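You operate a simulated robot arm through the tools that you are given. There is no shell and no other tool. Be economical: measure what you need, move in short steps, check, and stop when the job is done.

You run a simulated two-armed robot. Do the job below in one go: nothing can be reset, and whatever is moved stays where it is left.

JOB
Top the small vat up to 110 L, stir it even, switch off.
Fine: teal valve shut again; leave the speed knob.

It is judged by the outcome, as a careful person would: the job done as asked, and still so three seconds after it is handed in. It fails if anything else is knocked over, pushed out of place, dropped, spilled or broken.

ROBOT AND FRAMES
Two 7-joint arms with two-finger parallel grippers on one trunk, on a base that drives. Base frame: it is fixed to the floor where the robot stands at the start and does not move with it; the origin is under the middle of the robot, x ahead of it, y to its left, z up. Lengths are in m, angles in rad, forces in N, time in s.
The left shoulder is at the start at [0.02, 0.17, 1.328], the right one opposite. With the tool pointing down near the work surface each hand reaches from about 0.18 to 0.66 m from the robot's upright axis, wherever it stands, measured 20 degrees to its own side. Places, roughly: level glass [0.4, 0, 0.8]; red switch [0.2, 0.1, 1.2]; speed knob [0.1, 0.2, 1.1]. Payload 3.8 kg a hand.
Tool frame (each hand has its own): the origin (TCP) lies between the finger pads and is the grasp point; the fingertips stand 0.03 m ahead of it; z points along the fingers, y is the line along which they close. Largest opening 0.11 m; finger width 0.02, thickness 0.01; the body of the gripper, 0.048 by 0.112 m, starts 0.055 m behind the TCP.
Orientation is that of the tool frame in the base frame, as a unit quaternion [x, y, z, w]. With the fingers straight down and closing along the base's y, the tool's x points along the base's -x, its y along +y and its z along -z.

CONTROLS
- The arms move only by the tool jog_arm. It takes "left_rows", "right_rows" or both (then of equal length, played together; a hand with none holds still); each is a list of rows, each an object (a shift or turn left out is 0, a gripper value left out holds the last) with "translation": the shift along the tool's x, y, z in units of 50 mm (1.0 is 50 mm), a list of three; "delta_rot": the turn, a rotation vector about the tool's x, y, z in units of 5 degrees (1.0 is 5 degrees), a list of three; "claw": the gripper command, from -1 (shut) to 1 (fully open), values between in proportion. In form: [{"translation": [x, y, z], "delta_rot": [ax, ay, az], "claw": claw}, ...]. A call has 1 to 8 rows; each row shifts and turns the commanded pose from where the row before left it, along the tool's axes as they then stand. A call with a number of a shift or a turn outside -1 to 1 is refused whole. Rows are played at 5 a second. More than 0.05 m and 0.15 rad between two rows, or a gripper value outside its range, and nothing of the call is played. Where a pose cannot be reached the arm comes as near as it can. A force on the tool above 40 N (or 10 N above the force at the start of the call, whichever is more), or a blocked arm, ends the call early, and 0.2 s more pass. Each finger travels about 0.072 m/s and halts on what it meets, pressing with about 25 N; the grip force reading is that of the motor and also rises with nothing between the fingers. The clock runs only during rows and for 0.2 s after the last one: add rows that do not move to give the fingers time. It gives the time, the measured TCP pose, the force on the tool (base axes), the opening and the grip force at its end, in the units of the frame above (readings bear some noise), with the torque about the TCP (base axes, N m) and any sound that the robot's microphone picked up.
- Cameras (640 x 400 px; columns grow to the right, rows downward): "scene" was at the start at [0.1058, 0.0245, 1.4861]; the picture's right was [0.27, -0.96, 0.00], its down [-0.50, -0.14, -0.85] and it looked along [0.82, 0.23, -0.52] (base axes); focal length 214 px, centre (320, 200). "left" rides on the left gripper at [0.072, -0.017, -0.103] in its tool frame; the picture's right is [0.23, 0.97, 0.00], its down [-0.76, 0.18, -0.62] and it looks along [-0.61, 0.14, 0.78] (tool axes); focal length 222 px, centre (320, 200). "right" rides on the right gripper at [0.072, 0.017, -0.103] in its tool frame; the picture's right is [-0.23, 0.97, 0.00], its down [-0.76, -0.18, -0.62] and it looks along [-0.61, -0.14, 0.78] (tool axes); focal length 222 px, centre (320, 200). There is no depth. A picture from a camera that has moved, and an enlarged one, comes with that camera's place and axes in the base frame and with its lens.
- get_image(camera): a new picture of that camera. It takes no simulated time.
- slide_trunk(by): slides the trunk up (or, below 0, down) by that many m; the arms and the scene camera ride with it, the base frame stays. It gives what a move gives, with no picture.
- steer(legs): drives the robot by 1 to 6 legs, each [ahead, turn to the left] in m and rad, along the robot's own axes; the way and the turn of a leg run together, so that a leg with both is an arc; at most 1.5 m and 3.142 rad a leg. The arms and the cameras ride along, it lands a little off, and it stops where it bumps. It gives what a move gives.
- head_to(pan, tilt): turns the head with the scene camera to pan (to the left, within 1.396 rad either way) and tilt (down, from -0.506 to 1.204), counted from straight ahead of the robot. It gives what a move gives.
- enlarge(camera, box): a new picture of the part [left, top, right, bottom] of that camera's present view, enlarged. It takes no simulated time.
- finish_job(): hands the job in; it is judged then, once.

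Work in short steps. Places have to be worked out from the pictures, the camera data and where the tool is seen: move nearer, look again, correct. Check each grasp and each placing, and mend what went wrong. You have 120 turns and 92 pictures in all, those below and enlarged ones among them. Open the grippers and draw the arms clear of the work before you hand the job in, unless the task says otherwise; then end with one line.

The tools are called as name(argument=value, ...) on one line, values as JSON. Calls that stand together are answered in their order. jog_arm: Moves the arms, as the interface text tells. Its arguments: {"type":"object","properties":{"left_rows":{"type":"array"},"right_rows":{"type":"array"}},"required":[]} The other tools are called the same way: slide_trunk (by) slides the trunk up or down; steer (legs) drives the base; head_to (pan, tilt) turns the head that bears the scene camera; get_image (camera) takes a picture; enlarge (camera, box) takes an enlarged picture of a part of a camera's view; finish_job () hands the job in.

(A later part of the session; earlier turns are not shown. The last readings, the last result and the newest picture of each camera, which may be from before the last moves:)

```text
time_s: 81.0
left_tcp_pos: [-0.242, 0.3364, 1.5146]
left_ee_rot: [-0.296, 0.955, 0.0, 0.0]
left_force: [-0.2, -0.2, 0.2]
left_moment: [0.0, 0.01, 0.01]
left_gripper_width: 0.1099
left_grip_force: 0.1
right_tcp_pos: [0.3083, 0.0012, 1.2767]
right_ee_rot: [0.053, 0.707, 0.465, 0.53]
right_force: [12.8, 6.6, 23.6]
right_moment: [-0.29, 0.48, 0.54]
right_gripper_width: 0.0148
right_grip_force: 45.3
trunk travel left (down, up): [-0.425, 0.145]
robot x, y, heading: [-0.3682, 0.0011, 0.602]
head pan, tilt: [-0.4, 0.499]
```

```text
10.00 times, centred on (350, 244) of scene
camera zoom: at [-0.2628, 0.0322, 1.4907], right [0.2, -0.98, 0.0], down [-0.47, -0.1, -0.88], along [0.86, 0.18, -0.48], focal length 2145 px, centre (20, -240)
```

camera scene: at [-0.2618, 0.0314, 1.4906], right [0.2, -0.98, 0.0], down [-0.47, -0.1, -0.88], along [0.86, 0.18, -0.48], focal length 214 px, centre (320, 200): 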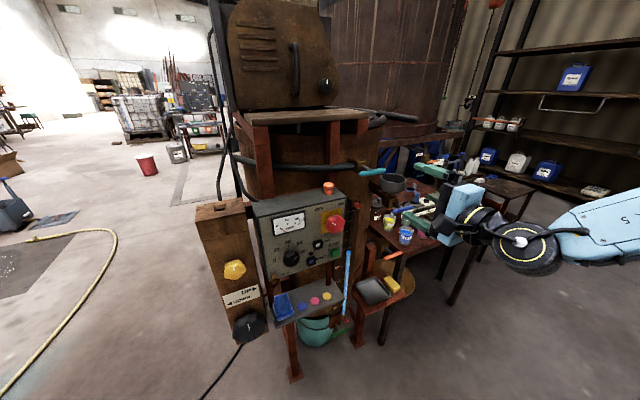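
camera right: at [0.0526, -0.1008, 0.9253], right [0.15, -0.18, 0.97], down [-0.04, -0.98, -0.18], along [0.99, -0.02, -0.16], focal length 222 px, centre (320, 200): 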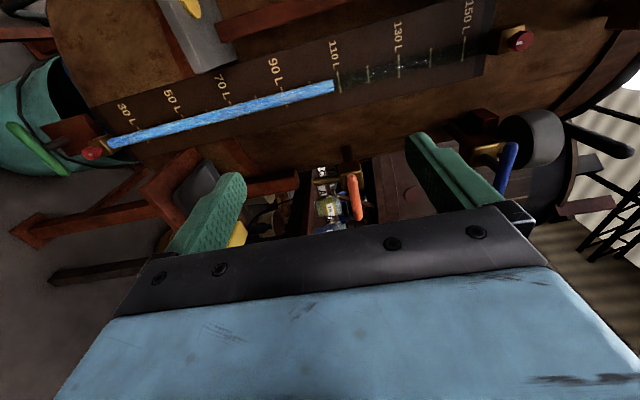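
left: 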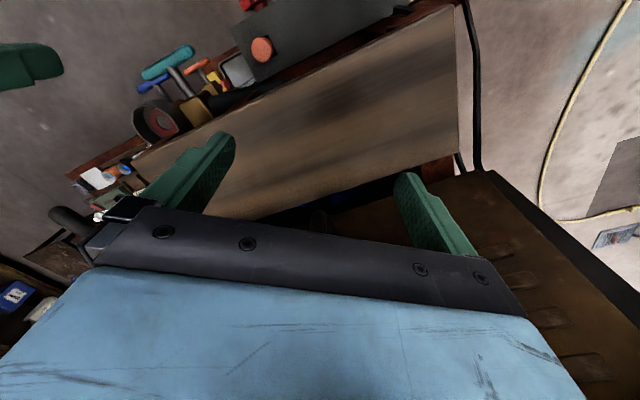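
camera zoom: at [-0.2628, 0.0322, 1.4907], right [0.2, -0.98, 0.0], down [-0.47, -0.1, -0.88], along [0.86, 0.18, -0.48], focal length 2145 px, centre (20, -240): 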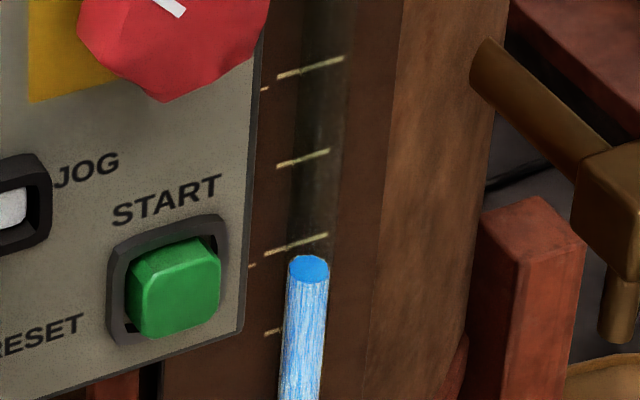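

+1.1 L so far; 0.9 L to go. Two hold rows, then close.

jog_arm(right_rows=[{}, {"delta_rot": [0, 0, 1]}, {"delta_rot": [0, 0, 1]}, {"delta_rot": [0, 0, 1]}, {"delta_rot": [0, 0, 1]}, {"delta_rot": [0, 0, 1]}, {"delta_rot": [0, 0, 1]}, {"delta_rot": [0, 0, 1]}])

jog_arm(right_rows=[{"delta_rot": [0, 0, 1]}, {"delta_rot": [0, 0, 1]}, {"delta_rot": [0, 0, 0.4]}, {}, {}])

enlarge(camera="scene", box=[334, 224, 366, 264])

```text
time_s: 82.8
left_tcp_pos: [-0.2429, 0.3362, 1.5153]
left_ee_rot: [-0.297, 0.955, 0.0, 0.0]
left_force: [0.0, 0.3, -0.2]
left_moment: [-0.01, 0.0, -0.03]
left_gripper_width: 0.1099
left_grip_force: 0.1
right_tcp_pos: [0.3093, 0.0003, 1.275]
right_ee_rot: [0.265, 0.658, 0.602, 0.365]
right_force: [16.5, 4.2, 20.2]
right_moment: [-0.01, 0.18, 0.77]
right_gripper_width: 0.0148
right_grip_force: 45.3
trunk travel left (down, up): [-0.425, 0.145]
robot x, y, heading: [-0.3705, 0.0007, 0.602]
head pan, tilt: [-0.4, 0.499]
```

```text
time_s: 84.0
left_tcp_pos: [-0.2422, 0.337, 1.5132]
left_ee_rot: [-0.296, 0.955, -0.001, 0.0]
left_force: [-1.0, 0.1, 0.2]
left_moment: [0.01, -0.04, 0.0]
left_gripper_width: 0.1099
left_grip_force: 0.0
right_tcp_pos: [0.3095, 0.0006, 1.2748]
right_ee_rot: [0.333, 0.627, 0.636, 0.302]
right_force: [14.4, 5.2, 17.9]
right_moment: [-0.78, -0.52, 0.03]
right_gripper_width: 0.0149
right_grip_force: 44.9
trunk travel left (down, up): [-0.425, 0.145]
robot x, y, heading: [-0.3686, 0.0028, 0.601]
head pan, tilt: [-0.4, 0.499]
```

```text
10.00 times, centred on (350, 244) of scene
camera zoom: at [-0.2622, 0.0321, 1.4907], right [0.2, -0.98, 0.0], down [-0.47, -0.1, -0.88], along [0.86, 0.18, -0.48], focal length 2145 px, centre (20, -240)
```

zoom: 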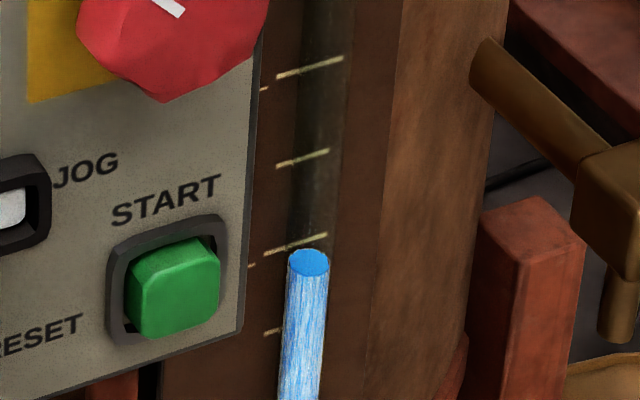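

The column now matches the 110 target (row 248.5) and torque shows the valve at its stop. I release and back off, then move in front of the red switch.

jog_arm(right_rows=[{"claw": 1}, {"claw": 1}, {"claw": 1}, {"claw": 1}, {"claw": 1}])

jog_arm(right_rows=[{"translation": [0, 0, -0.9]}, {"translation": [0, 0, -0.9]}, {"translation": [0, 0, -0.9]}, {"translation": [0, 0, -0.9]}, {"translation": [0.5, -0.43, -0.1]}, {"translation": [0.5, -0.43, 0]}, {"translation": [0.5, -0.43, 0]}, {"translation": [0.5, -0.43, 0]}])

jog_arm(right_rows=[{"translation": [0.5, -0.43, 0]}, {"delta_rot": [0, 0, -1]}, {"delta_rot": [0, 0, -1]}, {"delta_rot": [0, 0, -1]}, {"delta_rot": [0, 0, -1]}, {"delta_rot": [0, 0, -1]}, {"delta_rot": [0, 0, -1]}, {}])

get_image(camera="scene")

```text
time_s: 85.2
left_tcp_pos: [-0.2428, 0.3362, 1.5146]
left_ee_rot: [-0.296, 0.955, -0.001, 0.0]
left_force: [0.9, -0.2, 0.5]
left_moment: [0.02, -0.01, 0.03]
left_gripper_width: 0.11
left_grip_force: 0.0
right_tcp_pos: [0.3077, -0.001, 1.2741]
right_ee_rot: [0.333, 0.629, 0.636, 0.299]
right_force: [-0.1, 0.2, 0.7]
right_moment: [0.02, 0.04, 0.02]
right_gripper_width: 0.1101
right_grip_force: 0.1
trunk travel left (down, up): [-0.425, 0.145]
robot x, y, heading: [-0.367, -0.0015, 0.605]
head pan, tilt: [-0.4, 0.499]
```

```text
time_s: 87.0
left_tcp_pos: [-0.2435, 0.3368, 1.514]
left_ee_rot: [-0.297, 0.955, 0.0, 0.0]
left_force: [1.0, 0.3, -0.5]
left_moment: [-0.01, 0.02, -0.01]
left_gripper_width: 0.11
left_grip_force: 0.1
right_tcp_pos: [0.1375, -0.0313, 1.182]
right_ee_rot: [0.332, 0.628, 0.637, 0.3]
right_force: [0.3, -0.2, 0.3]
right_moment: [-0.03, 0.04, -0.02]
right_gripper_width: 0.1099
right_grip_force: 0.2
right hand out of reach, approached as far as the arm can: row 4, 5, 6, 7
trunk travel left (down, up): [-0.425, 0.145]
robot x, y, heading: [-0.3686, -0.0034, 0.604]
head pan, tilt: [-0.4, 0.499]
```

```text
time_s: 88.8
left_tcp_pos: [-0.2435, 0.3356, 1.5157]
left_ee_rot: [-0.296, 0.955, 0.0, 0.0]
left_force: [1.0, 0.4, -0.1]
left_moment: [0.0, -0.02, -0.02]
left_gripper_width: 0.1101
left_grip_force: 0.1
right_tcp_pos: [0.1365, -0.0043, 1.1403]
right_ee_rot: [0.16, 0.691, 0.54, 0.454]
right_force: [-0.4, 0.3, 0.3]
right_moment: [0.01, 0.0, -0.01]
right_gripper_width: 0.11
right_grip_force: 0.1
right hand out of reach, approached as far as the arm can: row 7
trunk travel left (down, up): [-0.425, 0.145]
robot x, y, heading: [-0.3672, 0.0043, 0.599]
head pan, tilt: [-0.4, 0.499]
```

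```text
34 pictures are left
camera scene: at [-0.2635, 0.0304, 1.4908], right [0.2, -0.98, 0.0], down [-0.47, -0.1, -0.88], along [0.86, 0.18, -0.48], focal length 214 px, centre (320, 200)
```

scene: 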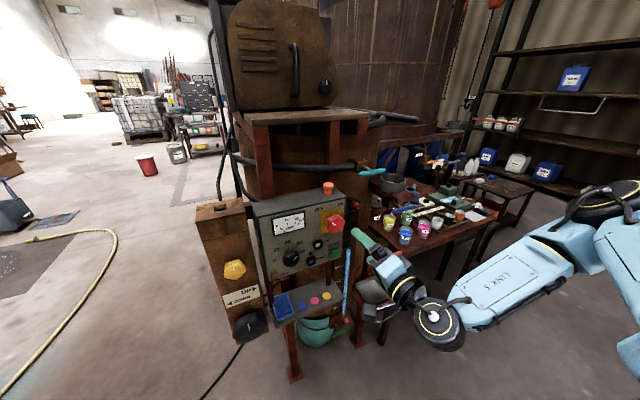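

The right arm is too folded here. The switch is comfortably in reach of the left arm pointing forward, so I clear the right hand to the right and pitch the left hand up to horizontal.

jog_arm(right_rows=[{"translation": [-0.6, 0, -0.7]}, {"translation": [-0.6, 0, -0.7]}, {"translation": [-0.6, 0, -0.7]}, {"translation": [-0.7, 0, -0.5]}, {"translation": [-0.7, 0, -0.4]}, {"translation": [-0.7, 0, 0]}, {"translation": [-0.7, 0, 0]}, {}], left_rows=[{"delta_rot": [0, -1, 0]}, {"delta_rot": [0, -1, 0]}, {"delta_rot": [0, -1, 0]}, {"delta_rot": [0, -1, 0]}, {"delta_rot": [0, -1, 0]}, {"delta_rot": [0, -1, 0]}, {"delta_rot": [0, -1, 0]}, {"delta_rot": [0, -1, 0]}])

jog_arm(left_rows=[{"delta_rot": [0, -1, 0]}, {"delta_rot": [0, -1, 0]}, {"delta_rot": [0, -1, 0]}, {"delta_rot": [0, -1, 0]}, {"delta_rot": [0, -1, 0]}, {"delta_rot": [0, -1, 0]}, {"delta_rot": [0, -1, 0]}, {"delta_rot": [0, -1, 0]}])

jog_arm(left_rows=[{"delta_rot": [0, -1, 0]}, {"delta_rot": [0, -1, 0]}, {}])

```text
time_s: 90.6
left_tcp_pos: [-0.2449, 0.335, 1.5147]
left_ee_rot: [-0.279, 0.897, 0.101, 0.328]
left_force: [0.3, -0.1, -0.4]
left_moment: [-0.03, 0.0, 0.0]
left_gripper_width: 0.1101
left_grip_force: 0.1
right_tcp_pos: [0.1451, -0.0442, 1.1385]
right_ee_rot: [0.16, 0.691, 0.54, 0.453]
right_force: [0.0, 0.3, 0.4]
right_moment: [0.0, 0.01, 0.03]
right_gripper_width: 0.11
right_grip_force: 0.0
right hand out of reach, approached as far as the arm can: row 1, 2, 3, 4, 5, 6, 7
trunk travel left (down, up): [-0.425, 0.145]
robot x, y, heading: [-0.3687, -0.0021, 0.597]
head pan, tilt: [-0.4, 0.499]
```

```text
time_s: 92.4
left_tcp_pos: [-0.238, 0.337, 1.5261]
left_ee_rot: [-0.227, 0.732, 0.19, 0.614]
left_force: [-0.3, -0.1, 0.7]
left_moment: [0.0, 0.02, -0.01]
left_gripper_width: 0.1101
left_grip_force: 0.1
left hand out of reach, approached as far as the arm can: row 8
right_tcp_pos: [0.1466, -0.0426, 1.1379]
right_ee_rot: [0.16, 0.692, 0.539, 0.452]
right_force: [-0.3, 0.7, 0.0]
right_moment: [0.01, 0.01, -0.02]
right_gripper_width: 0.1103
right_grip_force: 0.0
trunk travel left (down, up): [-0.425, 0.145]
robot x, y, heading: [-0.3728, 0.0024, 0.601]
head pan, tilt: [-0.4, 0.499]
```

```text
time_s: 93.2
left_tcp_pos: [-0.2264, 0.3392, 1.5542]
left_ee_rot: [-0.21, 0.675, 0.21, 0.675]
left_force: [0.5, 0.0, -0.2]
left_moment: [0.03, -0.02, 0.03]
left_gripper_width: 0.1097
left_grip_force: 0.1
left hand out of reach, approached as far as the arm can: row 1, 2
right_tcp_pos: [0.1453, -0.0436, 1.1386]
right_ee_rot: [0.159, 0.692, 0.538, 0.454]
right_force: [-0.2, -1.0, 0.6]
right_moment: [-0.01, 0.0, 0.0]
right_gripper_width: 0.1101
right_grip_force: 0.0
trunk travel left (down, up): [-0.425, 0.145]
robot x, y, heading: [-0.3668, 0.0006, 0.598]
head pan, tilt: [-0.4, 0.499]
```

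The right hand's commanded pose went too close to the body. I bring it forward and further right/up so it clears the panel area.

jog_arm(right_rows=[{"translation": [-0.5, 0, 0.8]}, {"translation": [-0.5, 0, 0.8]}, {"translation": [-0.5, 0, 0.8]}, {"translation": [-0.5, 0, 0.8]}, {"translation": [-0.5, 0, 0.4]}, {}])

```text
time_s: 94.6
left_tcp_pos: [-0.2245, 0.3392, 1.5546]
left_ee_rot: [-0.21, 0.676, 0.209, 0.675]
left_force: [-0.6, 0.0, -0.4]
left_moment: [-0.04, 0.0, -0.01]
left_gripper_width: 0.1099
left_grip_force: 0.0
right_tcp_pos: [0.3571, -0.0244, 1.1928]
right_ee_rot: [0.16, 0.693, 0.537, 0.454]
right_force: [0.3, -0.2, 0.4]
right_moment: [0.0, -0.02, -0.01]
right_gripper_width: 0.1101
right_grip_force: 0.0
trunk travel left (down, up): [-0.425, 0.145]
robot x, y, heading: [-0.3688, -0.0009, 0.603]
head pan, tilt: [-0.4, 0.499]
```

It went farther forward than intended (no force). I look before moving on.

enlarge(camera="scene", box=[300, 140, 460, 260])

```text
3.33 times, centred on (380, 200) of scene
camera zoom: at [-0.263, 0.0311, 1.4907], right [0.2, -0.98, 0.0], down [-0.47, -0.1, -0.88], along [0.86, 0.18, -0.48], focal length 715 px, centre (120, 200)
```

zoom: 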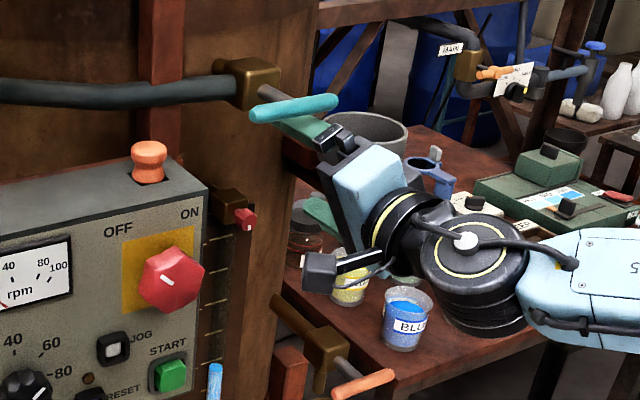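

Nothing touched; the hand is under the teal bar. I withdraw it straight back, then to the right.

jog_arm(right_rows=[{"translation": [0, 0, -0.8]}, {"translation": [0, 0, -0.8]}, {"translation": [0, 0, -0.8]}, {"translation": [-0.6, -0.3, -0.5]}, {"translation": [-0.6, -0.3, -0.5]}, {"translation": [-0.6, -0.3, 0]}, {}])

```text
time_s: 96.2
left_tcp_pos: [-0.2265, 0.3393, 1.5543]
left_ee_rot: [-0.21, 0.675, 0.209, 0.675]
left_force: [-1.0, 0.9, -0.7]
left_moment: [-0.02, -0.02, 0.0]
left_gripper_width: 0.1102
left_grip_force: 0.1
right_tcp_pos: [0.2808, -0.2057, 1.1971]
right_ee_rot: [0.159, 0.693, 0.536, 0.454]
right_force: [0.8, -0.2, 0.8]
right_moment: [0.01, -0.01, 0.01]
right_gripper_width: 0.1098
right_grip_force: 0.1
trunk travel left (down, up): [-0.425, 0.145]
robot x, y, heading: [-0.3713, -0.0002, 0.601]
head pan, tilt: [-0.4, 0.499]
```

Right hand is parked clear. Now the left hand (pointing squarely at the panel): forward 8 cm, then down and right to 13 cm in front of the switch.

jog_arm(left_rows=[{"translation": [0, 0, 0.8]}, {"translation": [0, 0, 0.8]}, {"translation": [0.59, -0.6, 0]}, {"translation": [0.59, -0.6, 0]}, {"translation": [0.59, -0.6, 0]}, {"translation": [0.59, -0.6, 0]}, {"translation": [0.59, -0.6, 0]}, {"translation": [0.59, -0.6, 0]}])

jog_arm(left_rows=[{"translation": [0.59, -0.7, 0]}, {"translation": [0.59, -0.7, 0]}, {"translation": [0.59, -0.7, 0]}, {"translation": [0.59, -0.7, 0]}, {}])

get_image(camera="scene")

```text
time_s: 98.0
left_tcp_pos: [-0.0565, 0.2357, 1.3762]
left_ee_rot: [-0.209, 0.676, 0.209, 0.675]
left_force: [0.0, 0.1, -0.3]
left_moment: [0.01, -0.01, 0.0]
left_gripper_width: 0.11
left_grip_force: 0.1
right_tcp_pos: [0.2823, -0.2065, 1.1963]
right_ee_rot: [0.159, 0.693, 0.537, 0.454]
right_force: [-0.3, 1.3, 0.3]
right_moment: [0.02, 0.04, 0.03]
right_gripper_width: 0.11
right_grip_force: 0.1
trunk travel left (down, up): [-0.425, 0.145]
robot x, y, heading: [-0.3684, 0.0004, 0.603]
head pan, tilt: [-0.4, 0.499]
```

```text
time_s: 99.2
left_tcp_pos: [0.0198, 0.1209, 1.259]
left_ee_rot: [-0.211, 0.675, 0.21, 0.675]
left_force: [0.2, 0.6, -0.2]
left_moment: [0.0, 0.01, -0.02]
left_gripper_width: 0.1101
left_grip_force: 0.1
right_tcp_pos: [0.2813, -0.204, 1.1975]
right_ee_rot: [0.158, 0.693, 0.537, 0.455]
right_force: [-0.5, -0.5, -0.1]
right_moment: [0.01, 0.0, -0.02]
right_gripper_width: 0.11
right_grip_force: 0.1
trunk travel left (down, up): [-0.425, 0.145]
robot x, y, heading: [-0.3696, 0.0056, 0.595]
head pan, tilt: [-0.4, 0.499]
```

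```text
32 pictures are left
camera scene: at [-0.2635, 0.0322, 1.4907], right [0.2, -0.98, 0.0], down [-0.47, -0.1, -0.88], along [0.86, 0.18, -0.48], focal length 214 px, centre (320, 200)
```

scene: 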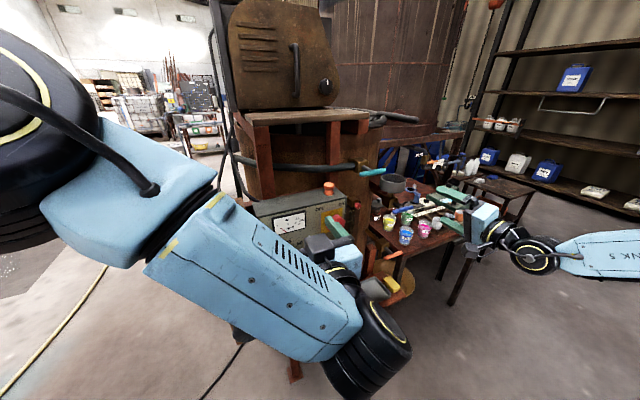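

Continuing: 13 cm right and 9 cm down, then look through the left camera.

jog_arm(left_rows=[{"translation": [0.46, -0.67, 0]}, {"translation": [0.46, -0.67, 0]}, {"translation": [0.46, -0.67, 0]}, {"translation": [0.46, -0.67, 0]}, {}])

get_image(camera="left")

```text
time_s: 100.4
left_tcp_pos: [0.0666, 0.0966, 1.2055]
left_ee_rot: [-0.209, 0.676, 0.208, 0.675]
left_force: [-0.6, -0.6, 0.4]
left_moment: [0.0, 0.0, 0.02]
left_gripper_width: 0.1101
left_grip_force: 0.0
left hand out of reach, approached as far as the arm can: row 2, 3, 4
right_tcp_pos: [0.2819, -0.2053, 1.1982]
right_ee_rot: [0.158, 0.693, 0.537, 0.455]
right_force: [0.5, -0.6, 0.2]
right_moment: [-0.02, -0.01, -0.02]
right_gripper_width: 0.1102
right_grip_force: 0.0
trunk travel left (down, up): [-0.425, 0.145]
robot x, y, heading: [-0.3681, 0.0048, 0.603]
head pan, tilt: [-0.4, 0.499]
```

```text
31 pictures are left
camera left: at [-0.0101, 0.0252, 1.1335], right [-0.55, 0.8, -0.23], down [-0.61, -0.2, 0.76], along [0.57, 0.56, 0.61], focal length 222 px, centre (320, 200)
```

left: 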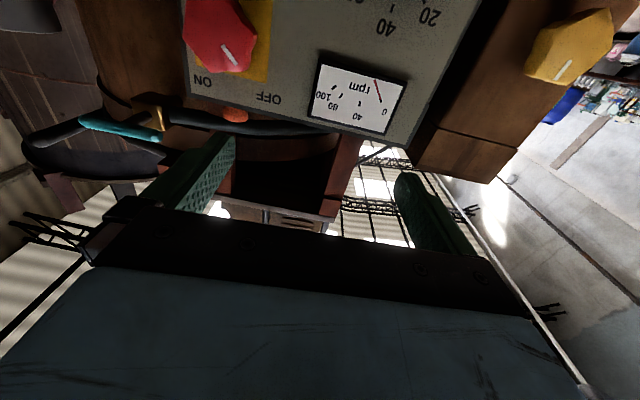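

The left arm also runs into its limit crossing over. Better: raise the left hand back out, back the base 0.12 m along its heading, and use the right arm, which worked well at that distance.

jog_arm(left_rows=[{"translation": [-0.55, 0.75, 0]}, {"translation": [-0.55, 0.75, 0]}, {"translation": [-0.55, 0.75, 0]}, {"translation": [-0.55, 0.75, 0]}, {"translation": [-0.55, 0.75, 0]}, {"translation": [-0.55, 0.75, 0]}, {"translation": [-0.55, 0.75, 0]}, {}])

steer(legs=[[-0.12, 0]])

```text
time_s: 102.2
left_tcp_pos: [-0.0811, 0.3118, 1.3984]
left_ee_rot: [-0.21, 0.675, 0.211, 0.675]
left_force: [-0.3, -0.2, 0.5]
left_moment: [-0.01, 0.03, 0.01]
left_gripper_width: 0.1099
left_grip_force: 0.1
right_tcp_pos: [0.2816, -0.2055, 1.1959]
right_ee_rot: [0.158, 0.694, 0.536, 0.454]
right_force: [0.5, 0.6, 0.1]
right_moment: [0.0, 0.03, 0.02]
right_gripper_width: 0.11
right_grip_force: 0.1
trunk travel left (down, up): [-0.425, 0.145]
robot x, y, heading: [-0.3671, -0.0011, 0.606]
head pan, tilt: [-0.4, 0.499]
```

```text
time_s: 103.5
left_tcp_pos: [-0.1814, 0.2458, 1.3986]
left_ee_rot: [-0.209, 0.676, 0.21, 0.675]
left_force: [-0.2, -0.8, 0.3]
left_moment: [0.02, 0.0, 0.0]
left_gripper_width: 0.1104
left_grip_force: 0.0
right_tcp_pos: [0.1814, -0.2727, 1.1973]
right_ee_rot: [0.158, 0.693, 0.537, 0.454]
right_force: [-0.2, -1.1, 0.3]
right_moment: [0.02, 0.02, 0.01]
right_gripper_width: 0.11
right_grip_force: 0.0
trunk travel left (down, up): [-0.425, 0.145]
robot x, y, heading: [-0.4652, -0.0685, 0.599]
head pan, tilt: [-0.4, 0.499]
```

Base backed cleanly. I move the right hand to 12 cm in front of the switch, rolled to −60° so it can turn +90°.

jog_arm(right_rows=[{"translation": [0.754, 0.289, 0.286], "delta_rot": [0.23, -0.45, 0]}, {"translation": [0.754, 0.289, 0.286]}, {"translation": [0.754, 0.289, 0.286]}, {"translation": [0.754, 0.289, 0.286]}, {"translation": [0.754, 0.289, 0.286]}, {"translation": [0.754, 0.289, 0.286]}, {"translation": [0.754, 0.289, 0.286]}, {}])

jog_arm(right_rows=[{"delta_rot": [0, 0, -1]}, {"delta_rot": [0, 0, -1]}, {"delta_rot": [0, 0, -1]}, {"delta_rot": [0, 0, -1]}, {"delta_rot": [0, 0, -1]}, {"delta_rot": [0, 0, -1]}, {}])

get_image(camera="right")

get_image(camera="scene")

```text
time_s: 105.3
left_tcp_pos: [-0.1815, 0.2446, 1.3979]
left_ee_rot: [-0.21, 0.675, 0.21, 0.675]
left_force: [0.0, -0.2, 0.4]
left_moment: [0.01, 0.01, 0.0]
left_gripper_width: 0.1101
left_grip_force: 0.0
right_tcp_pos: [0.1485, -0.151, 1.1831]
right_ee_rot: [0.174, 0.69, 0.526, 0.466]
right_force: [-0.6, 0.5, -0.3]
right_moment: [-0.02, 0.01, -0.03]
right_gripper_width: 0.1097
right_grip_force: 0.1
right hand out of reach, approached as far as the arm can: row 4, 5, 6, 7
trunk travel left (down, up): [-0.425, 0.145]
robot x, y, heading: [-0.4663, -0.0666, 0.602]
head pan, tilt: [-0.4, 0.499]
```

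```text
time_s: 106.9
left_tcp_pos: [-0.1805, 0.2449, 1.3986]
left_ee_rot: [-0.209, 0.675, 0.209, 0.676]
left_force: [-0.3, 0.7, 0.8]
left_moment: [-0.03, -0.01, 0.02]
left_gripper_width: 0.1101
left_grip_force: 0.0
right_tcp_pos: [0.1492, -0.1551, 1.1835]
right_ee_rot: [-0.011, 0.711, 0.387, 0.587]
right_force: [-0.7, 0.5, 0.1]
right_moment: [-0.02, -0.01, 0.0]
right_gripper_width: 0.1098
right_grip_force: 0.0
right hand out of reach, approached as far as the arm can: row 1
trunk travel left (down, up): [-0.425, 0.145]
robot x, y, heading: [-0.4638, -0.0668, 0.6]
head pan, tilt: [-0.4, 0.499]
```

```text
30 pictures are left
camera right: at [0.0321, -0.1691, 1.1321], right [-0.39, 0.58, 0.72], down [-0.19, -0.81, 0.55], along [0.9, 0.08, 0.43], focal length 222 px, centre (320, 200)
```

right: 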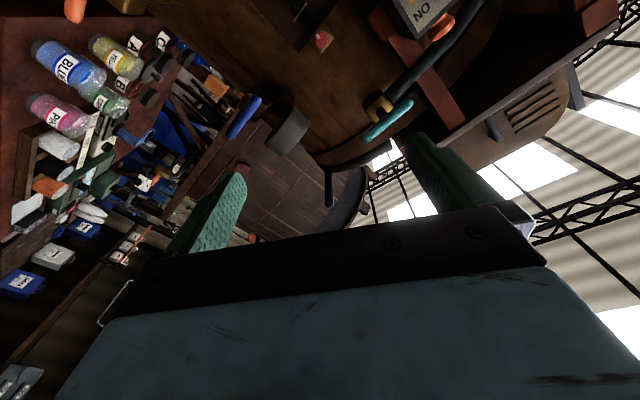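

```text
29 pictures are left
camera scene: at [-0.3617, -0.0374, 1.4907], right [0.2, -0.98, 0.0], down [-0.47, -0.1, -0.88], along [0.86, 0.18, -0.48], focal length 214 px, centre (320, 200)
```

scene: 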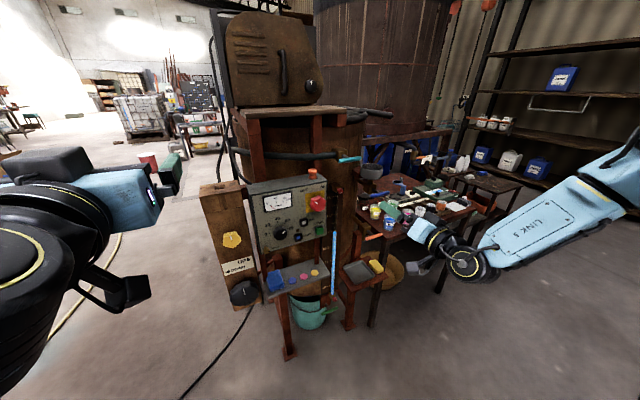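

Reach seems to depend on hand height relative to the shoulder (at the valve it was 5 cm below, with full freedom). I lower the trunk 0.25 m so that the switch is above shoulder level.

slide_trunk(by=-0.25)

```text
time_s: 109.5
left_tcp_pos: [-0.1798, 0.2453, 1.1482]
left_ee_rot: [-0.209, 0.675, 0.21, 0.675]
left_force: [0.2, -0.2, -0.4]
left_moment: [-0.03, 0.04, 0.02]
left_gripper_width: 0.1101
left_grip_force: 0.1
right_tcp_pos: [0.1492, -0.1534, 0.9347]
right_ee_rot: [-0.01, 0.711, 0.388, 0.587]
right_force: [0.2, -0.3, 0.3]
right_moment: [0.01, -0.01, 0.02]
right_gripper_width: 0.1101
right_grip_force: 0.1
trunk travel left (down, up): [-0.175, 0.395]
robot x, y, heading: [-0.4658, -0.069, 0.606]
head pan, tilt: [-0.4, 0.499]
```

Now move up-left to the pre-switch point.

jog_arm(right_rows=[{"translation": [-0.307, 0.754, 0.169]}, {"translation": [-0.307, 0.754, 0.169]}, {"translation": [-0.307, 0.754, 0.169]}, {"translation": [-0.307, 0.754, 0.169]}, {"translation": [-0.307, 0.754, 0.169]}, {"translation": [-0.307, 0.754, 0.169]}, {"translation": [-0.307, 0.754, 0.169]}, {}])

get_image(camera="scene")

```text
time_s: 111.3
left_tcp_pos: [-0.1804, 0.245, 1.1476]
left_ee_rot: [-0.21, 0.675, 0.21, 0.675]
left_force: [0.3, 0.4, -0.1]
left_moment: [0.05, -0.01, -0.04]
left_gripper_width: 0.11
left_grip_force: 0.0
right_tcp_pos: [0.1425, -0.0454, 1.1426]
right_ee_rot: [-0.012, 0.709, 0.396, 0.584]
right_force: [-0.3, -0.5, 0.0]
right_moment: [-0.05, -0.03, -0.03]
right_gripper_width: 0.11
right_grip_force: 0.1
right hand out of reach, approached as far as the arm can: row 5, 6, 7
trunk travel left (down, up): [-0.175, 0.395]
robot x, y, heading: [-0.4654, -0.0702, 0.601]
head pan, tilt: [-0.4, 0.499]
```

```text
28 pictures are left
camera scene: at [-0.3616, -0.0367, 1.2407], right [0.2, -0.98, 0.0], down [-0.47, -0.1, -0.88], along [0.86, 0.18, -0.48], focal length 214 px, centre (320, 200)
```

scene: 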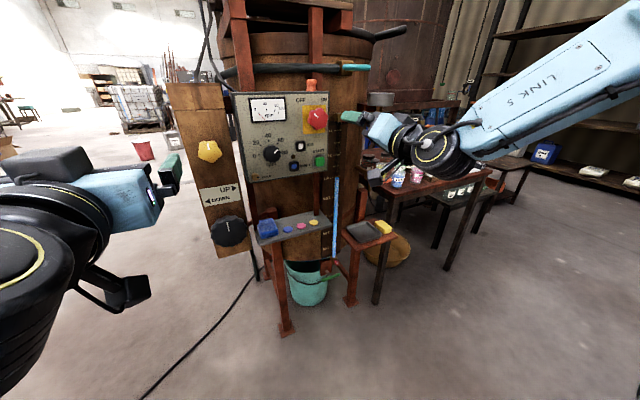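

Closer, but still limited laterally. Turning the base 0.25 rad left would put the switch in the same relative spot as the valve was. I pull the hand back 10 cm, then turn.

jog_arm(right_rows=[{"translation": [0, 0, -0.9]}, {"translation": [0, 0, -0.9]}, {}])

steer(legs=[[0, 0.25]])

```text
time_s: 112.1
left_tcp_pos: [-0.1791, 0.2459, 1.1489]
left_ee_rot: [-0.211, 0.675, 0.21, 0.675]
left_force: [-0.6, 0.0, 0.1]
left_moment: [0.03, 0.01, -0.02]
left_gripper_width: 0.11
left_grip_force: 0.2
right_tcp_pos: [0.0774, -0.0985, 1.1438]
right_ee_rot: [-0.011, 0.711, 0.39, 0.585]
right_force: [-0.2, 0.1, -0.1]
right_moment: [-0.02, -0.01, -0.01]
right_gripper_width: 0.1102
right_grip_force: 0.1
right hand out of reach, approached as far as the arm can: row 1, 2
trunk travel left (down, up): [-0.175, 0.395]
robot x, y, heading: [-0.4652, -0.0649, 0.61]
head pan, tilt: [-0.4, 0.499]
```

```text
time_s: 113.3
left_tcp_pos: [-0.2675, 0.3069, 1.1468]
left_ee_rot: [-0.294, 0.643, 0.293, 0.643]
left_force: [0.8, 0.8, 0.5]
left_moment: [0.0, 0.03, -0.05]
left_gripper_width: 0.1099
left_grip_force: 0.0
right_tcp_pos: [0.0686, 0.0372, 1.1431]
right_ee_rot: [-0.099, 0.704, 0.46, 0.532]
right_force: [0.4, 0.0, -0.5]
right_moment: [0.0, -0.03, -0.02]
right_gripper_width: 0.1099
right_grip_force: 0.1
trunk travel left (down, up): [-0.175, 0.395]
robot x, y, heading: [-0.4655, -0.0676, 0.851]
head pan, tilt: [-0.4, 0.499]
```

Now I yaw the hand back to be square with the panel and centre it on the switch axis.

jog_arm(right_rows=[{"delta_rot": [0.8, -0.515, 0]}, {"delta_rot": [0.8, -0.515, 0]}, {"delta_rot": [0.8, -0.515, 0]}, {"translation": [-0.4, -0.18, 0.2]}, {"translation": [-0.4, -0.18, 0.2]}, {}])

get_image(camera="right")

enlarge(camera="scene", box=[280, 60, 480, 210])

```text
time_s: 114.7
left_tcp_pos: [-0.2673, 0.3064, 1.1484]
left_ee_rot: [-0.293, 0.644, 0.293, 0.644]
left_force: [0.4, 0.0, -0.2]
left_moment: [0.01, 0.0, -0.01]
left_gripper_width: 0.1099
left_grip_force: 0.1
right_tcp_pos: [0.1508, -0.0253, 1.1234]
right_ee_rot: [-0.012, 0.71, 0.391, 0.585]
right_force: [-0.2, 0.5, 0.2]
right_moment: [0.03, 0.01, -0.02]
right_gripper_width: 0.1099
right_grip_force: 0.0
right hand out of reach, approached as far as the arm can: row 1, 2, 3
trunk travel left (down, up): [-0.175, 0.395]
robot x, y, heading: [-0.4677, -0.0651, 0.856]
head pan, tilt: [-0.4, 0.499]
```

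```text
27 pictures are left
camera right: at [0.0344, -0.0397, 1.0705], right [-0.39, 0.58, 0.72], down [-0.19, -0.81, 0.55], along [0.9, 0.08, 0.43], focal length 222 px, centre (320, 200)
```

right: 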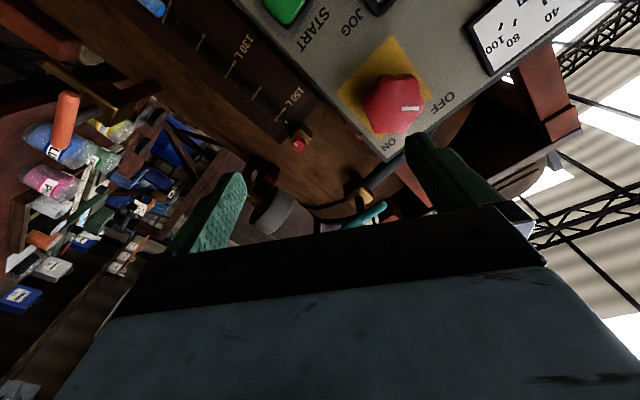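

```text
2.67 times, centred on (380, 135) of scene
camera zoom: at [-0.3725, -0.0113, 1.2407], right [0.44, -0.9, 0.0], down [-0.43, -0.21, -0.88], along [0.79, 0.38, -0.48], focal length 572 px, centre (160, 373)
```

zoom: 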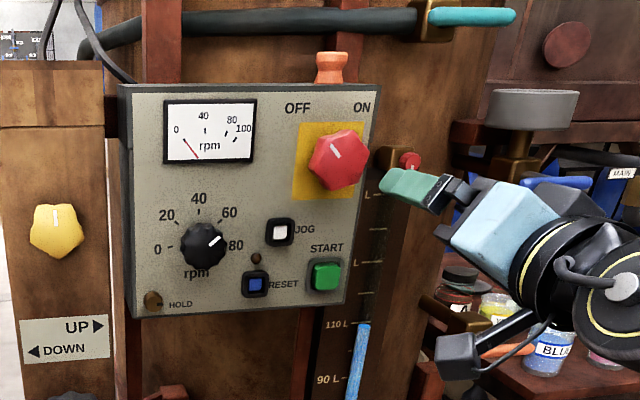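

Good frontal view: the pointer is at OFF. I shift the hand 7.5 cm along its y axis to centre on the knob.

jog_arm(right_rows=[{"translation": [-0.04, 0.5, 0.05]}, {"translation": [-0.04, 0.5, 0.05]}, {"translation": [0, 0.5, 0]}, {}])

```text
time_s: 115.7
left_tcp_pos: [-0.2665, 0.3065, 1.148]
left_ee_rot: [-0.293, 0.644, 0.291, 0.644]
left_force: [-0.1, 0.2, -0.2]
left_moment: [0.03, 0.0, -0.01]
left_gripper_width: 0.11
left_grip_force: 0.0
right_tcp_pos: [0.1546, -0.0044, 1.1317]
right_ee_rot: [-0.013, 0.709, 0.394, 0.585]
right_force: [0.1, 0.1, 1.0]
right_moment: [-0.02, 0.03, 0.0]
right_gripper_width: 0.1097
right_grip_force: 0.1
right hand out of reach, approached as far as the arm can: row 1, 2, 3
trunk travel left (down, up): [-0.175, 0.395]
robot x, y, heading: [-0.4646, -0.0657, 0.854]
head pan, tilt: [-0.4, 0.499]
```

Still limited, likely by the −60° roll. I roll back +40° and try the shift again.

jog_arm(right_rows=[{"delta_rot": [0, 0, 1]}, {"delta_rot": [0, 0, 1]}, {"delta_rot": [0, 0, 1]}, {"delta_rot": [0, 0, 1]}, {"delta_rot": [0, 0, 1]}, {"delta_rot": [0, 0, 1]}, {"delta_rot": [0, 0, 1]}, {"delta_rot": [0, 0, 1]}])

```text
time_s: 117.5
left_tcp_pos: [-0.268, 0.3065, 1.1468]
left_ee_rot: [-0.292, 0.644, 0.292, 0.644]
left_force: [1.1, 0.5, 0.3]
left_moment: [-0.03, 0.03, -0.04]
left_gripper_width: 0.1099
left_grip_force: 0.0
right_tcp_pos: [0.1536, -0.0034, 1.1313]
right_ee_rot: [0.233, 0.671, 0.567, 0.417]
right_force: [-0.1, 0.1, -0.1]
right_moment: [-0.01, 0.0, -0.04]
right_gripper_width: 0.11
right_grip_force: 0.1
trunk travel left (down, up): [-0.175, 0.395]
robot x, y, heading: [-0.4696, -0.0645, 0.85]
head pan, tilt: [-0.4, 0.499]
```

Now the shift toward the switch axis again with this roll.

jog_arm(right_rows=[{"translation": [0.32, 0.47, -0.1]}, {"translation": [0.32, 0.47, -0.1]}, {}])

```text
time_s: 118.3
left_tcp_pos: [-0.2678, 0.3067, 1.1478]
left_ee_rot: [-0.293, 0.644, 0.291, 0.644]
left_force: [-0.4, 0.2, -0.2]
left_moment: [-0.01, -0.03, -0.01]
left_gripper_width: 0.1099
left_grip_force: 0.0
right_tcp_pos: [0.1203, 0.0288, 1.1676]
right_ee_rot: [0.232, 0.672, 0.566, 0.417]
right_force: [-0.2, 0.2, 0.8]
right_moment: [0.02, 0.0, 0.0]
right_gripper_width: 0.1103
right_grip_force: 0.0
trunk travel left (down, up): [-0.175, 0.395]
robot x, y, heading: [-0.4673, -0.0681, 0.85]
head pan, tilt: [-0.4, 0.499]
```

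Reached. I check the alignment from both cameras.

get_image(camera="right")

enlarge(camera="scene", box=[300, 60, 440, 150])

```text
25 pictures are left
camera right: at [-0.0067, 0.0311, 1.1622], right [-0.03, 0.07, 1.0], down [-0.07, -1.0, 0.06], along [1.0, -0.07, 0.04], focal length 222 px, centre (320, 200)
```

right: 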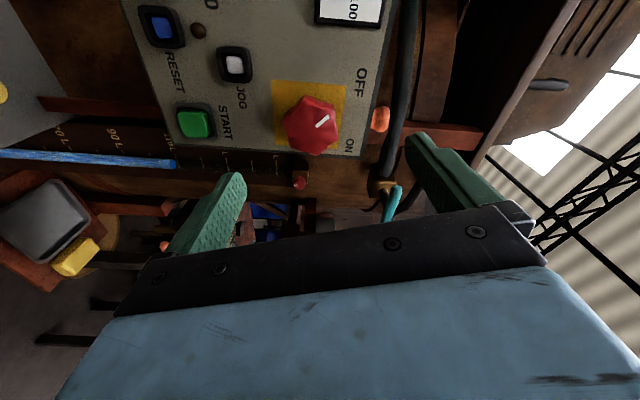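

```text
4.44 times, centred on (370, 105) of scene
camera zoom: at [-0.3724, -0.0113, 1.2407], right [0.44, -0.9, 0.0], down [-0.43, -0.21, -0.88], along [0.79, 0.38, -0.48], focal length 953 px, centre (98, 622)
```

zoom: 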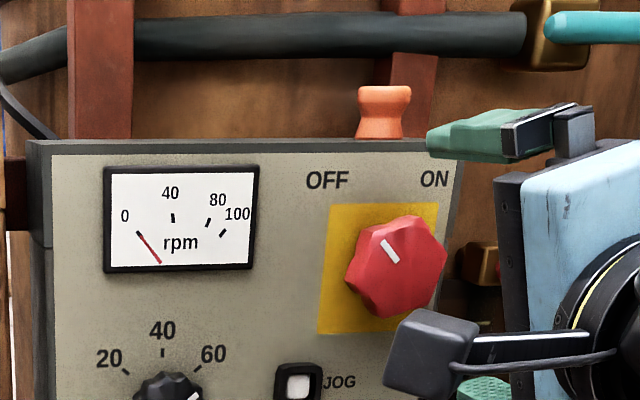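

Knob centre refined to (0.204, 0.084, 1.160). I narrow the opening to ~7 cm and advance 8.5 cm so the tips stay short of the panel.

jog_arm(right_rows=[{"translation": [0, -0.15, 0], "claw": 0.35}, {"translation": [0, 0, 0.5]}, {"translation": [0, 0, 0.5]}, {"translation": [0, 0, 0.5]}, {"translation": [0, 0, 0.2]}, {}])

enlarge(camera="scene", box=[300, 60, 440, 150])

```text
time_s: 119.7
left_tcp_pos: [-0.267, 0.3072, 1.1487]
left_ee_rot: [-0.293, 0.644, 0.292, 0.644]
left_force: [-0.6, -0.6, -0.4]
left_moment: [0.0, -0.02, -0.02]
left_gripper_width: 0.1101
left_grip_force: 0.1
right_tcp_pos: [0.1913, 0.0739, 1.1588]
right_ee_rot: [0.231, 0.671, 0.568, 0.416]
right_force: [-0.5, 0.3, 0.0]
right_moment: [-0.04, 0.02, 0.01]
right_gripper_width: 0.0743
right_grip_force: 0.0
trunk travel left (down, up): [-0.175, 0.395]
robot x, y, heading: [-0.4665, -0.063, 0.848]
head pan, tilt: [-0.4, 0.499]
```

```text
4.44 times, centred on (370, 105) of scene
camera zoom: at [-0.3725, -0.0114, 1.2407], right [0.44, -0.9, 0.0], down [-0.43, -0.21, -0.88], along [0.79, 0.38, -0.48], focal length 953 px, centre (98, 622)
```

zoom: 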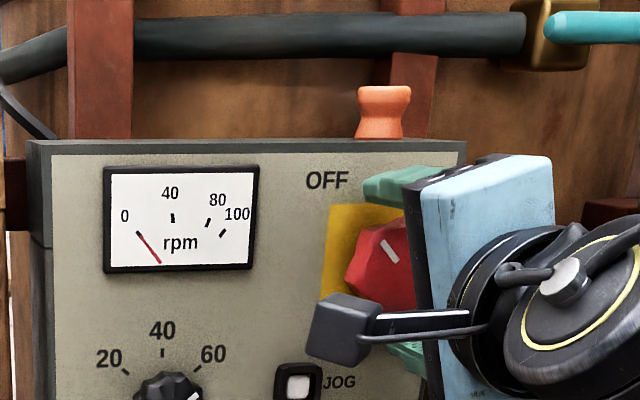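

Fingers straddle the knob. I close and turn clockwise 30°, watching torque.

jog_arm(right_rows=[{"claw": -1}, {"claw": -1}, {"claw": -1}, {"delta_rot": [0, 0, 0.9]}, {"delta_rot": [0, 0, 0.9]}, {"delta_rot": [0, 0, 0.9]}, {"delta_rot": [0, 0, 0.9]}, {"delta_rot": [0, 0, 0.9]}])

enlarge(camera="scene", box=[300, 60, 440, 150])

```text
time_s: 121.5
left_tcp_pos: [-0.2679, 0.3068, 1.1477]
left_ee_rot: [-0.292, 0.644, 0.292, 0.644]
left_force: [-0.4, -1.1, -1.4]
left_moment: [0.02, 0.01, 0.03]
left_gripper_width: 0.1102
left_grip_force: 0.1
right_tcp_pos: [0.1925, 0.0741, 1.1593]
right_ee_rot: [0.359, 0.614, 0.637, 0.297]
right_force: [-2.0, 0.2, -5.2]
right_moment: [0.02, -0.04, 0.49]
right_gripper_width: 0.0492
right_grip_force: 44.6
trunk travel left (down, up): [-0.175, 0.395]
robot x, y, heading: [-0.4654, -0.0652, 0.849]
head pan, tilt: [-0.4, 0.499]
```

```text
4.44 times, centred on (370, 105) of scene
camera zoom: at [-0.3721, -0.0113, 1.2406], right [0.44, -0.9, 0.0], down [-0.43, -0.21, -0.88], along [0.79, 0.38, -0.48], focal length 953 px, centre (98, 622)
```

zoom: 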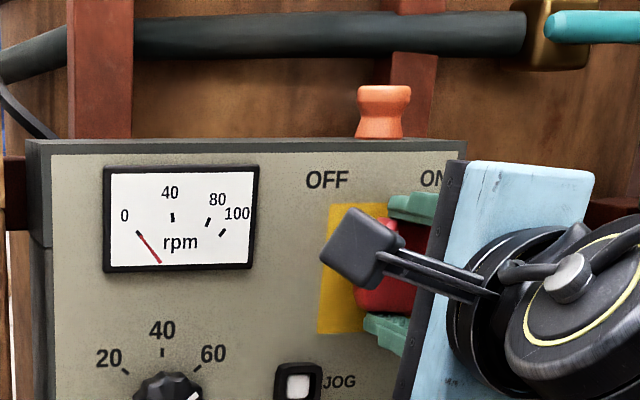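

Turning with little torque. I continue another ~40°.

jog_arm(right_rows=[{"delta_rot": [0, 0, 1]}, {"delta_rot": [0, 0, 1]}, {"delta_rot": [0, 0, 1]}, {"delta_rot": [0, 0, 1]}, {"delta_rot": [0, 0, 1]}, {"delta_rot": [0, 0, 1]}, {"delta_rot": [0, 0, 1]}, {"delta_rot": [0, 0, 1]}])

```text
time_s: 123.3
left_tcp_pos: [-0.2661, 0.3062, 1.1473]
left_ee_rot: [-0.293, 0.644, 0.293, 0.644]
left_force: [0.5, -0.4, -0.2]
left_moment: [-0.03, -0.03, 0.0]
left_gripper_width: 0.1099
left_grip_force: 0.0
right_tcp_pos: [0.1929, 0.0733, 1.1579]
right_ee_rot: [0.547, 0.454, 0.701, 0.062]
right_force: [0.7, -1.4, -3.4]
right_moment: [-0.84, 1.15, 0.61]
right_gripper_width: 0.0493
right_grip_force: 45.3
trunk travel left (down, up): [-0.175, 0.395]
robot x, y, heading: [-0.4678, -0.0659, 0.849]
head pan, tilt: [-0.4, 0.499]
```

About 62° turned. I add 10° more and see if there is a stop or a click.

jog_arm(right_rows=[{"delta_rot": [0, 0, 1]}, {"delta_rot": [0, 0, 1]}, {"delta_rot": [0, 0, 1]}, {}])

enlarge(camera="scene", box=[290, 60, 430, 180])

```text
time_s: 124.3
left_tcp_pos: [-0.2664, 0.3065, 1.1474]
left_ee_rot: [-0.292, 0.644, 0.293, 0.644]
left_force: [0.0, 0.6, -1.1]
left_moment: [-0.02, 0.0, 0.01]
left_gripper_width: 0.11
left_grip_force: 0.0
right_tcp_pos: [0.1932, 0.0743, 1.1583]
right_ee_rot: [0.601, 0.377, 0.703, -0.03]
right_force: [0.6, -3.1, -2.8]
right_moment: [-0.59, 0.85, 0.43]
right_gripper_width: 0.0493
right_grip_force: 45.4
trunk travel left (down, up): [-0.175, 0.395]
robot x, y, heading: [-0.4676, -0.0675, 0.849]
head pan, tilt: [-0.4, 0.499]
```

```text
3.33 times, centred on (360, 120) of scene
camera zoom: at [-0.3719, -0.0115, 1.2406], right [0.44, -0.9, 0.0], down [-0.43, -0.21, -0.88], along [0.79, 0.38, -0.48], focal length 715 px, centre (187, 467)
```

zoom: 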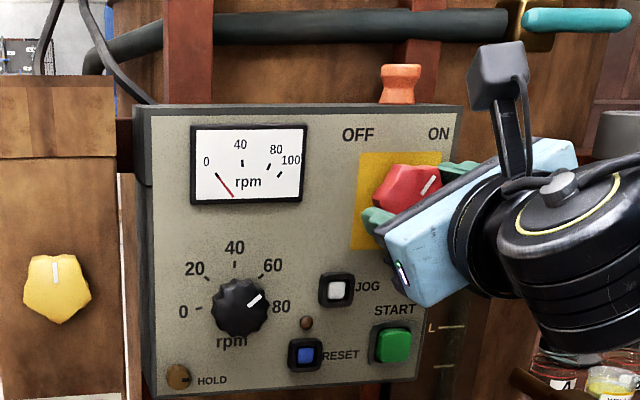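

The pointer now points at ON. I open the fingers and back off 9 cm.

jog_arm(right_rows=[{"claw": 0.35}, {"claw": 0.35}, {"claw": 0.35}, {"translation": [0, 0, -0.6]}, {"translation": [0, 0, -0.6]}, {"translation": [0, 0, -0.6]}, {}])

enlarge(camera="scene", box=[290, 60, 430, 180])

```text
time_s: 125.9
left_tcp_pos: [-0.267, 0.3068, 1.1497]
left_ee_rot: [-0.293, 0.644, 0.291, 0.644]
left_force: [-0.8, 0.2, -0.6]
left_moment: [0.04, 0.01, 0.01]
left_gripper_width: 0.11
left_grip_force: 0.0
right_tcp_pos: [0.1194, 0.0239, 1.159]
right_ee_rot: [0.601, 0.379, 0.703, -0.03]
right_force: [0.8, 0.0, -0.3]
right_moment: [-0.03, -0.01, -0.01]
right_gripper_width: 0.0743
right_grip_force: 0.0
trunk travel left (down, up): [-0.175, 0.395]
robot x, y, heading: [-0.4649, -0.0666, 0.85]
head pan, tilt: [-0.4, 0.499]
```

```text
3.33 times, centred on (360, 120) of scene
camera zoom: at [-0.3722, -0.0112, 1.2407], right [0.44, -0.9, 0.0], down [-0.43, -0.21, -0.88], along [0.79, 0.38, -0.48], focal length 715 px, centre (187, 467)
```

zoom: 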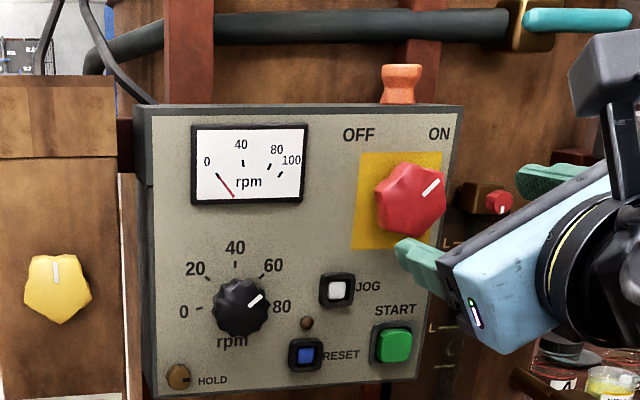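

Switch is ON, rpm still 0, so START is needed; the button is at (0.225,0.083,1.042). I close the fingers and move down to in front of it.

jog_arm(right_rows=[{"claw": -1}, {"claw": -1}, {"translation": [-0.53, -0.24, 0], "claw": -1}, {"translation": [-0.53, -0.24, 0]}, {"translation": [-0.53, -0.24, 0]}, {"translation": [-0.53, -0.24, 0]}, {}])

get_image(camera="scene")

```text
time_s: 127.5
left_tcp_pos: [-0.2664, 0.307, 1.1487]
left_ee_rot: [-0.294, 0.643, 0.292, 0.644]
left_force: [-0.2, 0.5, 0.8]
left_moment: [-0.01, -0.01, 0.02]
left_gripper_width: 0.1098
left_grip_force: 0.0
right_tcp_pos: [0.1236, 0.013, 1.0441]
right_ee_rot: [0.601, 0.378, 0.703, -0.03]
right_force: [-0.7, 0.5, 0.0]
right_moment: [0.01, -0.03, 0.0]
right_gripper_width: 0.0
right_grip_force: 24.7
trunk travel left (down, up): [-0.175, 0.395]
robot x, y, heading: [-0.4701, -0.069, 0.852]
head pan, tilt: [-0.4, 0.499]
```

```text
19 pictures are left
camera scene: at [-0.3726, -0.0113, 1.2407], right [0.44, -0.9, 0.0], down [-0.43, -0.21, -0.88], along [0.79, 0.38, -0.48], focal length 214 px, centre (320, 200)
```

scene: 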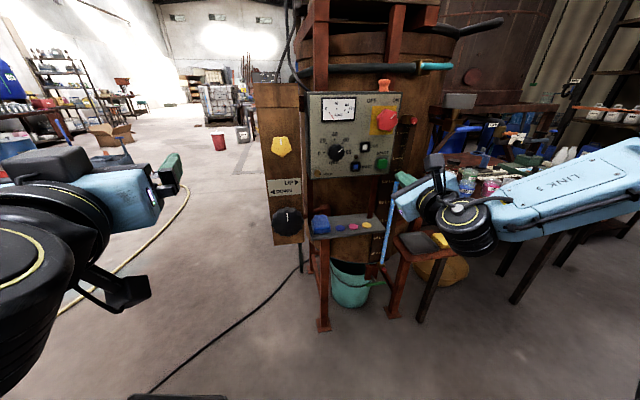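

Well aligned with START; contact is expected after 9.3 cm. I approach and press with small steps.

jog_arm(right_rows=[{"translation": [0, 0, 0.85]}, {"translation": [0, 0, 0.85]}, {"translation": [0, 0, 0.1]}, {"translation": [0, 0, 0.1]}, {"translation": [0, 0, 0.1]}, {}])

```text
time_s: 128.9
left_tcp_pos: [-0.2672, 0.3074, 1.1479]
left_ee_rot: [-0.293, 0.644, 0.291, 0.644]
left_force: [0.2, 1.2, -0.3]
left_moment: [-0.01, 0.04, 0.03]
left_gripper_width: 0.1102
left_grip_force: 0.0
right_tcp_pos: [0.2051, 0.0698, 1.0436]
right_ee_rot: [0.601, 0.379, 0.703, -0.03]
right_force: [-2.9, -1.2, -1.5]
right_moment: [0.0, -0.04, 0.07]
right_gripper_width: 0.0
right_grip_force: 25.4
trunk travel left (down, up): [-0.175, 0.395]
robot x, y, heading: [-0.4664, -0.0704, 0.851]
head pan, tilt: [-0.4, 0.499]
heard: click
```

Contact and a click. I check the rpm dial.

jog_arm(right_rows=[{"translation": [0, 0, -0.5]}, {"translation": [0, 0, -0.5]}, {}, {}])

enlarge(camera="scene", box=[300, 70, 440, 190])

```text
time_s: 129.9
left_tcp_pos: [-0.267, 0.3068, 1.1476]
left_ee_rot: [-0.292, 0.644, 0.291, 0.644]
left_force: [0.1, 0.9, 0.4]
left_moment: [0.0, 0.0, -0.02]
left_gripper_width: 0.1101
left_grip_force: 0.0
right_tcp_pos: [0.1646, 0.0425, 1.0446]
right_ee_rot: [0.601, 0.378, 0.704, -0.029]
right_force: [0.4, -0.4, 0.5]
right_moment: [-0.03, -0.01, 0.02]
right_gripper_width: 0.0
right_grip_force: 25.0
trunk travel left (down, up): [-0.175, 0.395]
robot x, y, heading: [-0.4668, -0.0648, 0.853]
head pan, tilt: [-0.4, 0.499]
```

```text
3.33 times, centred on (370, 130) of scene
camera zoom: at [-0.3725, -0.0114, 1.2407], right [0.44, -0.9, 0.0], down [-0.43, -0.21, -0.88], along [0.79, 0.38, -0.48], focal length 715 px, centre (153, 433)
```

zoom: 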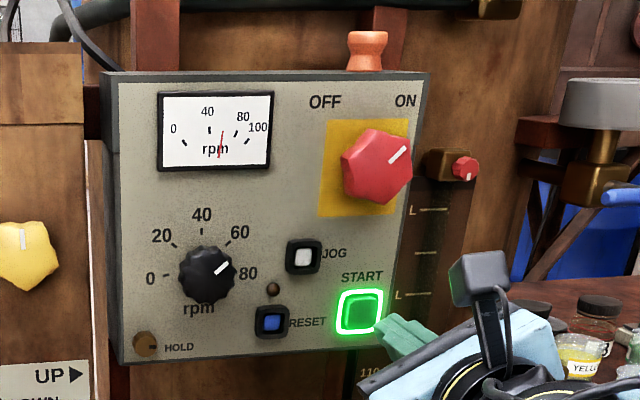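

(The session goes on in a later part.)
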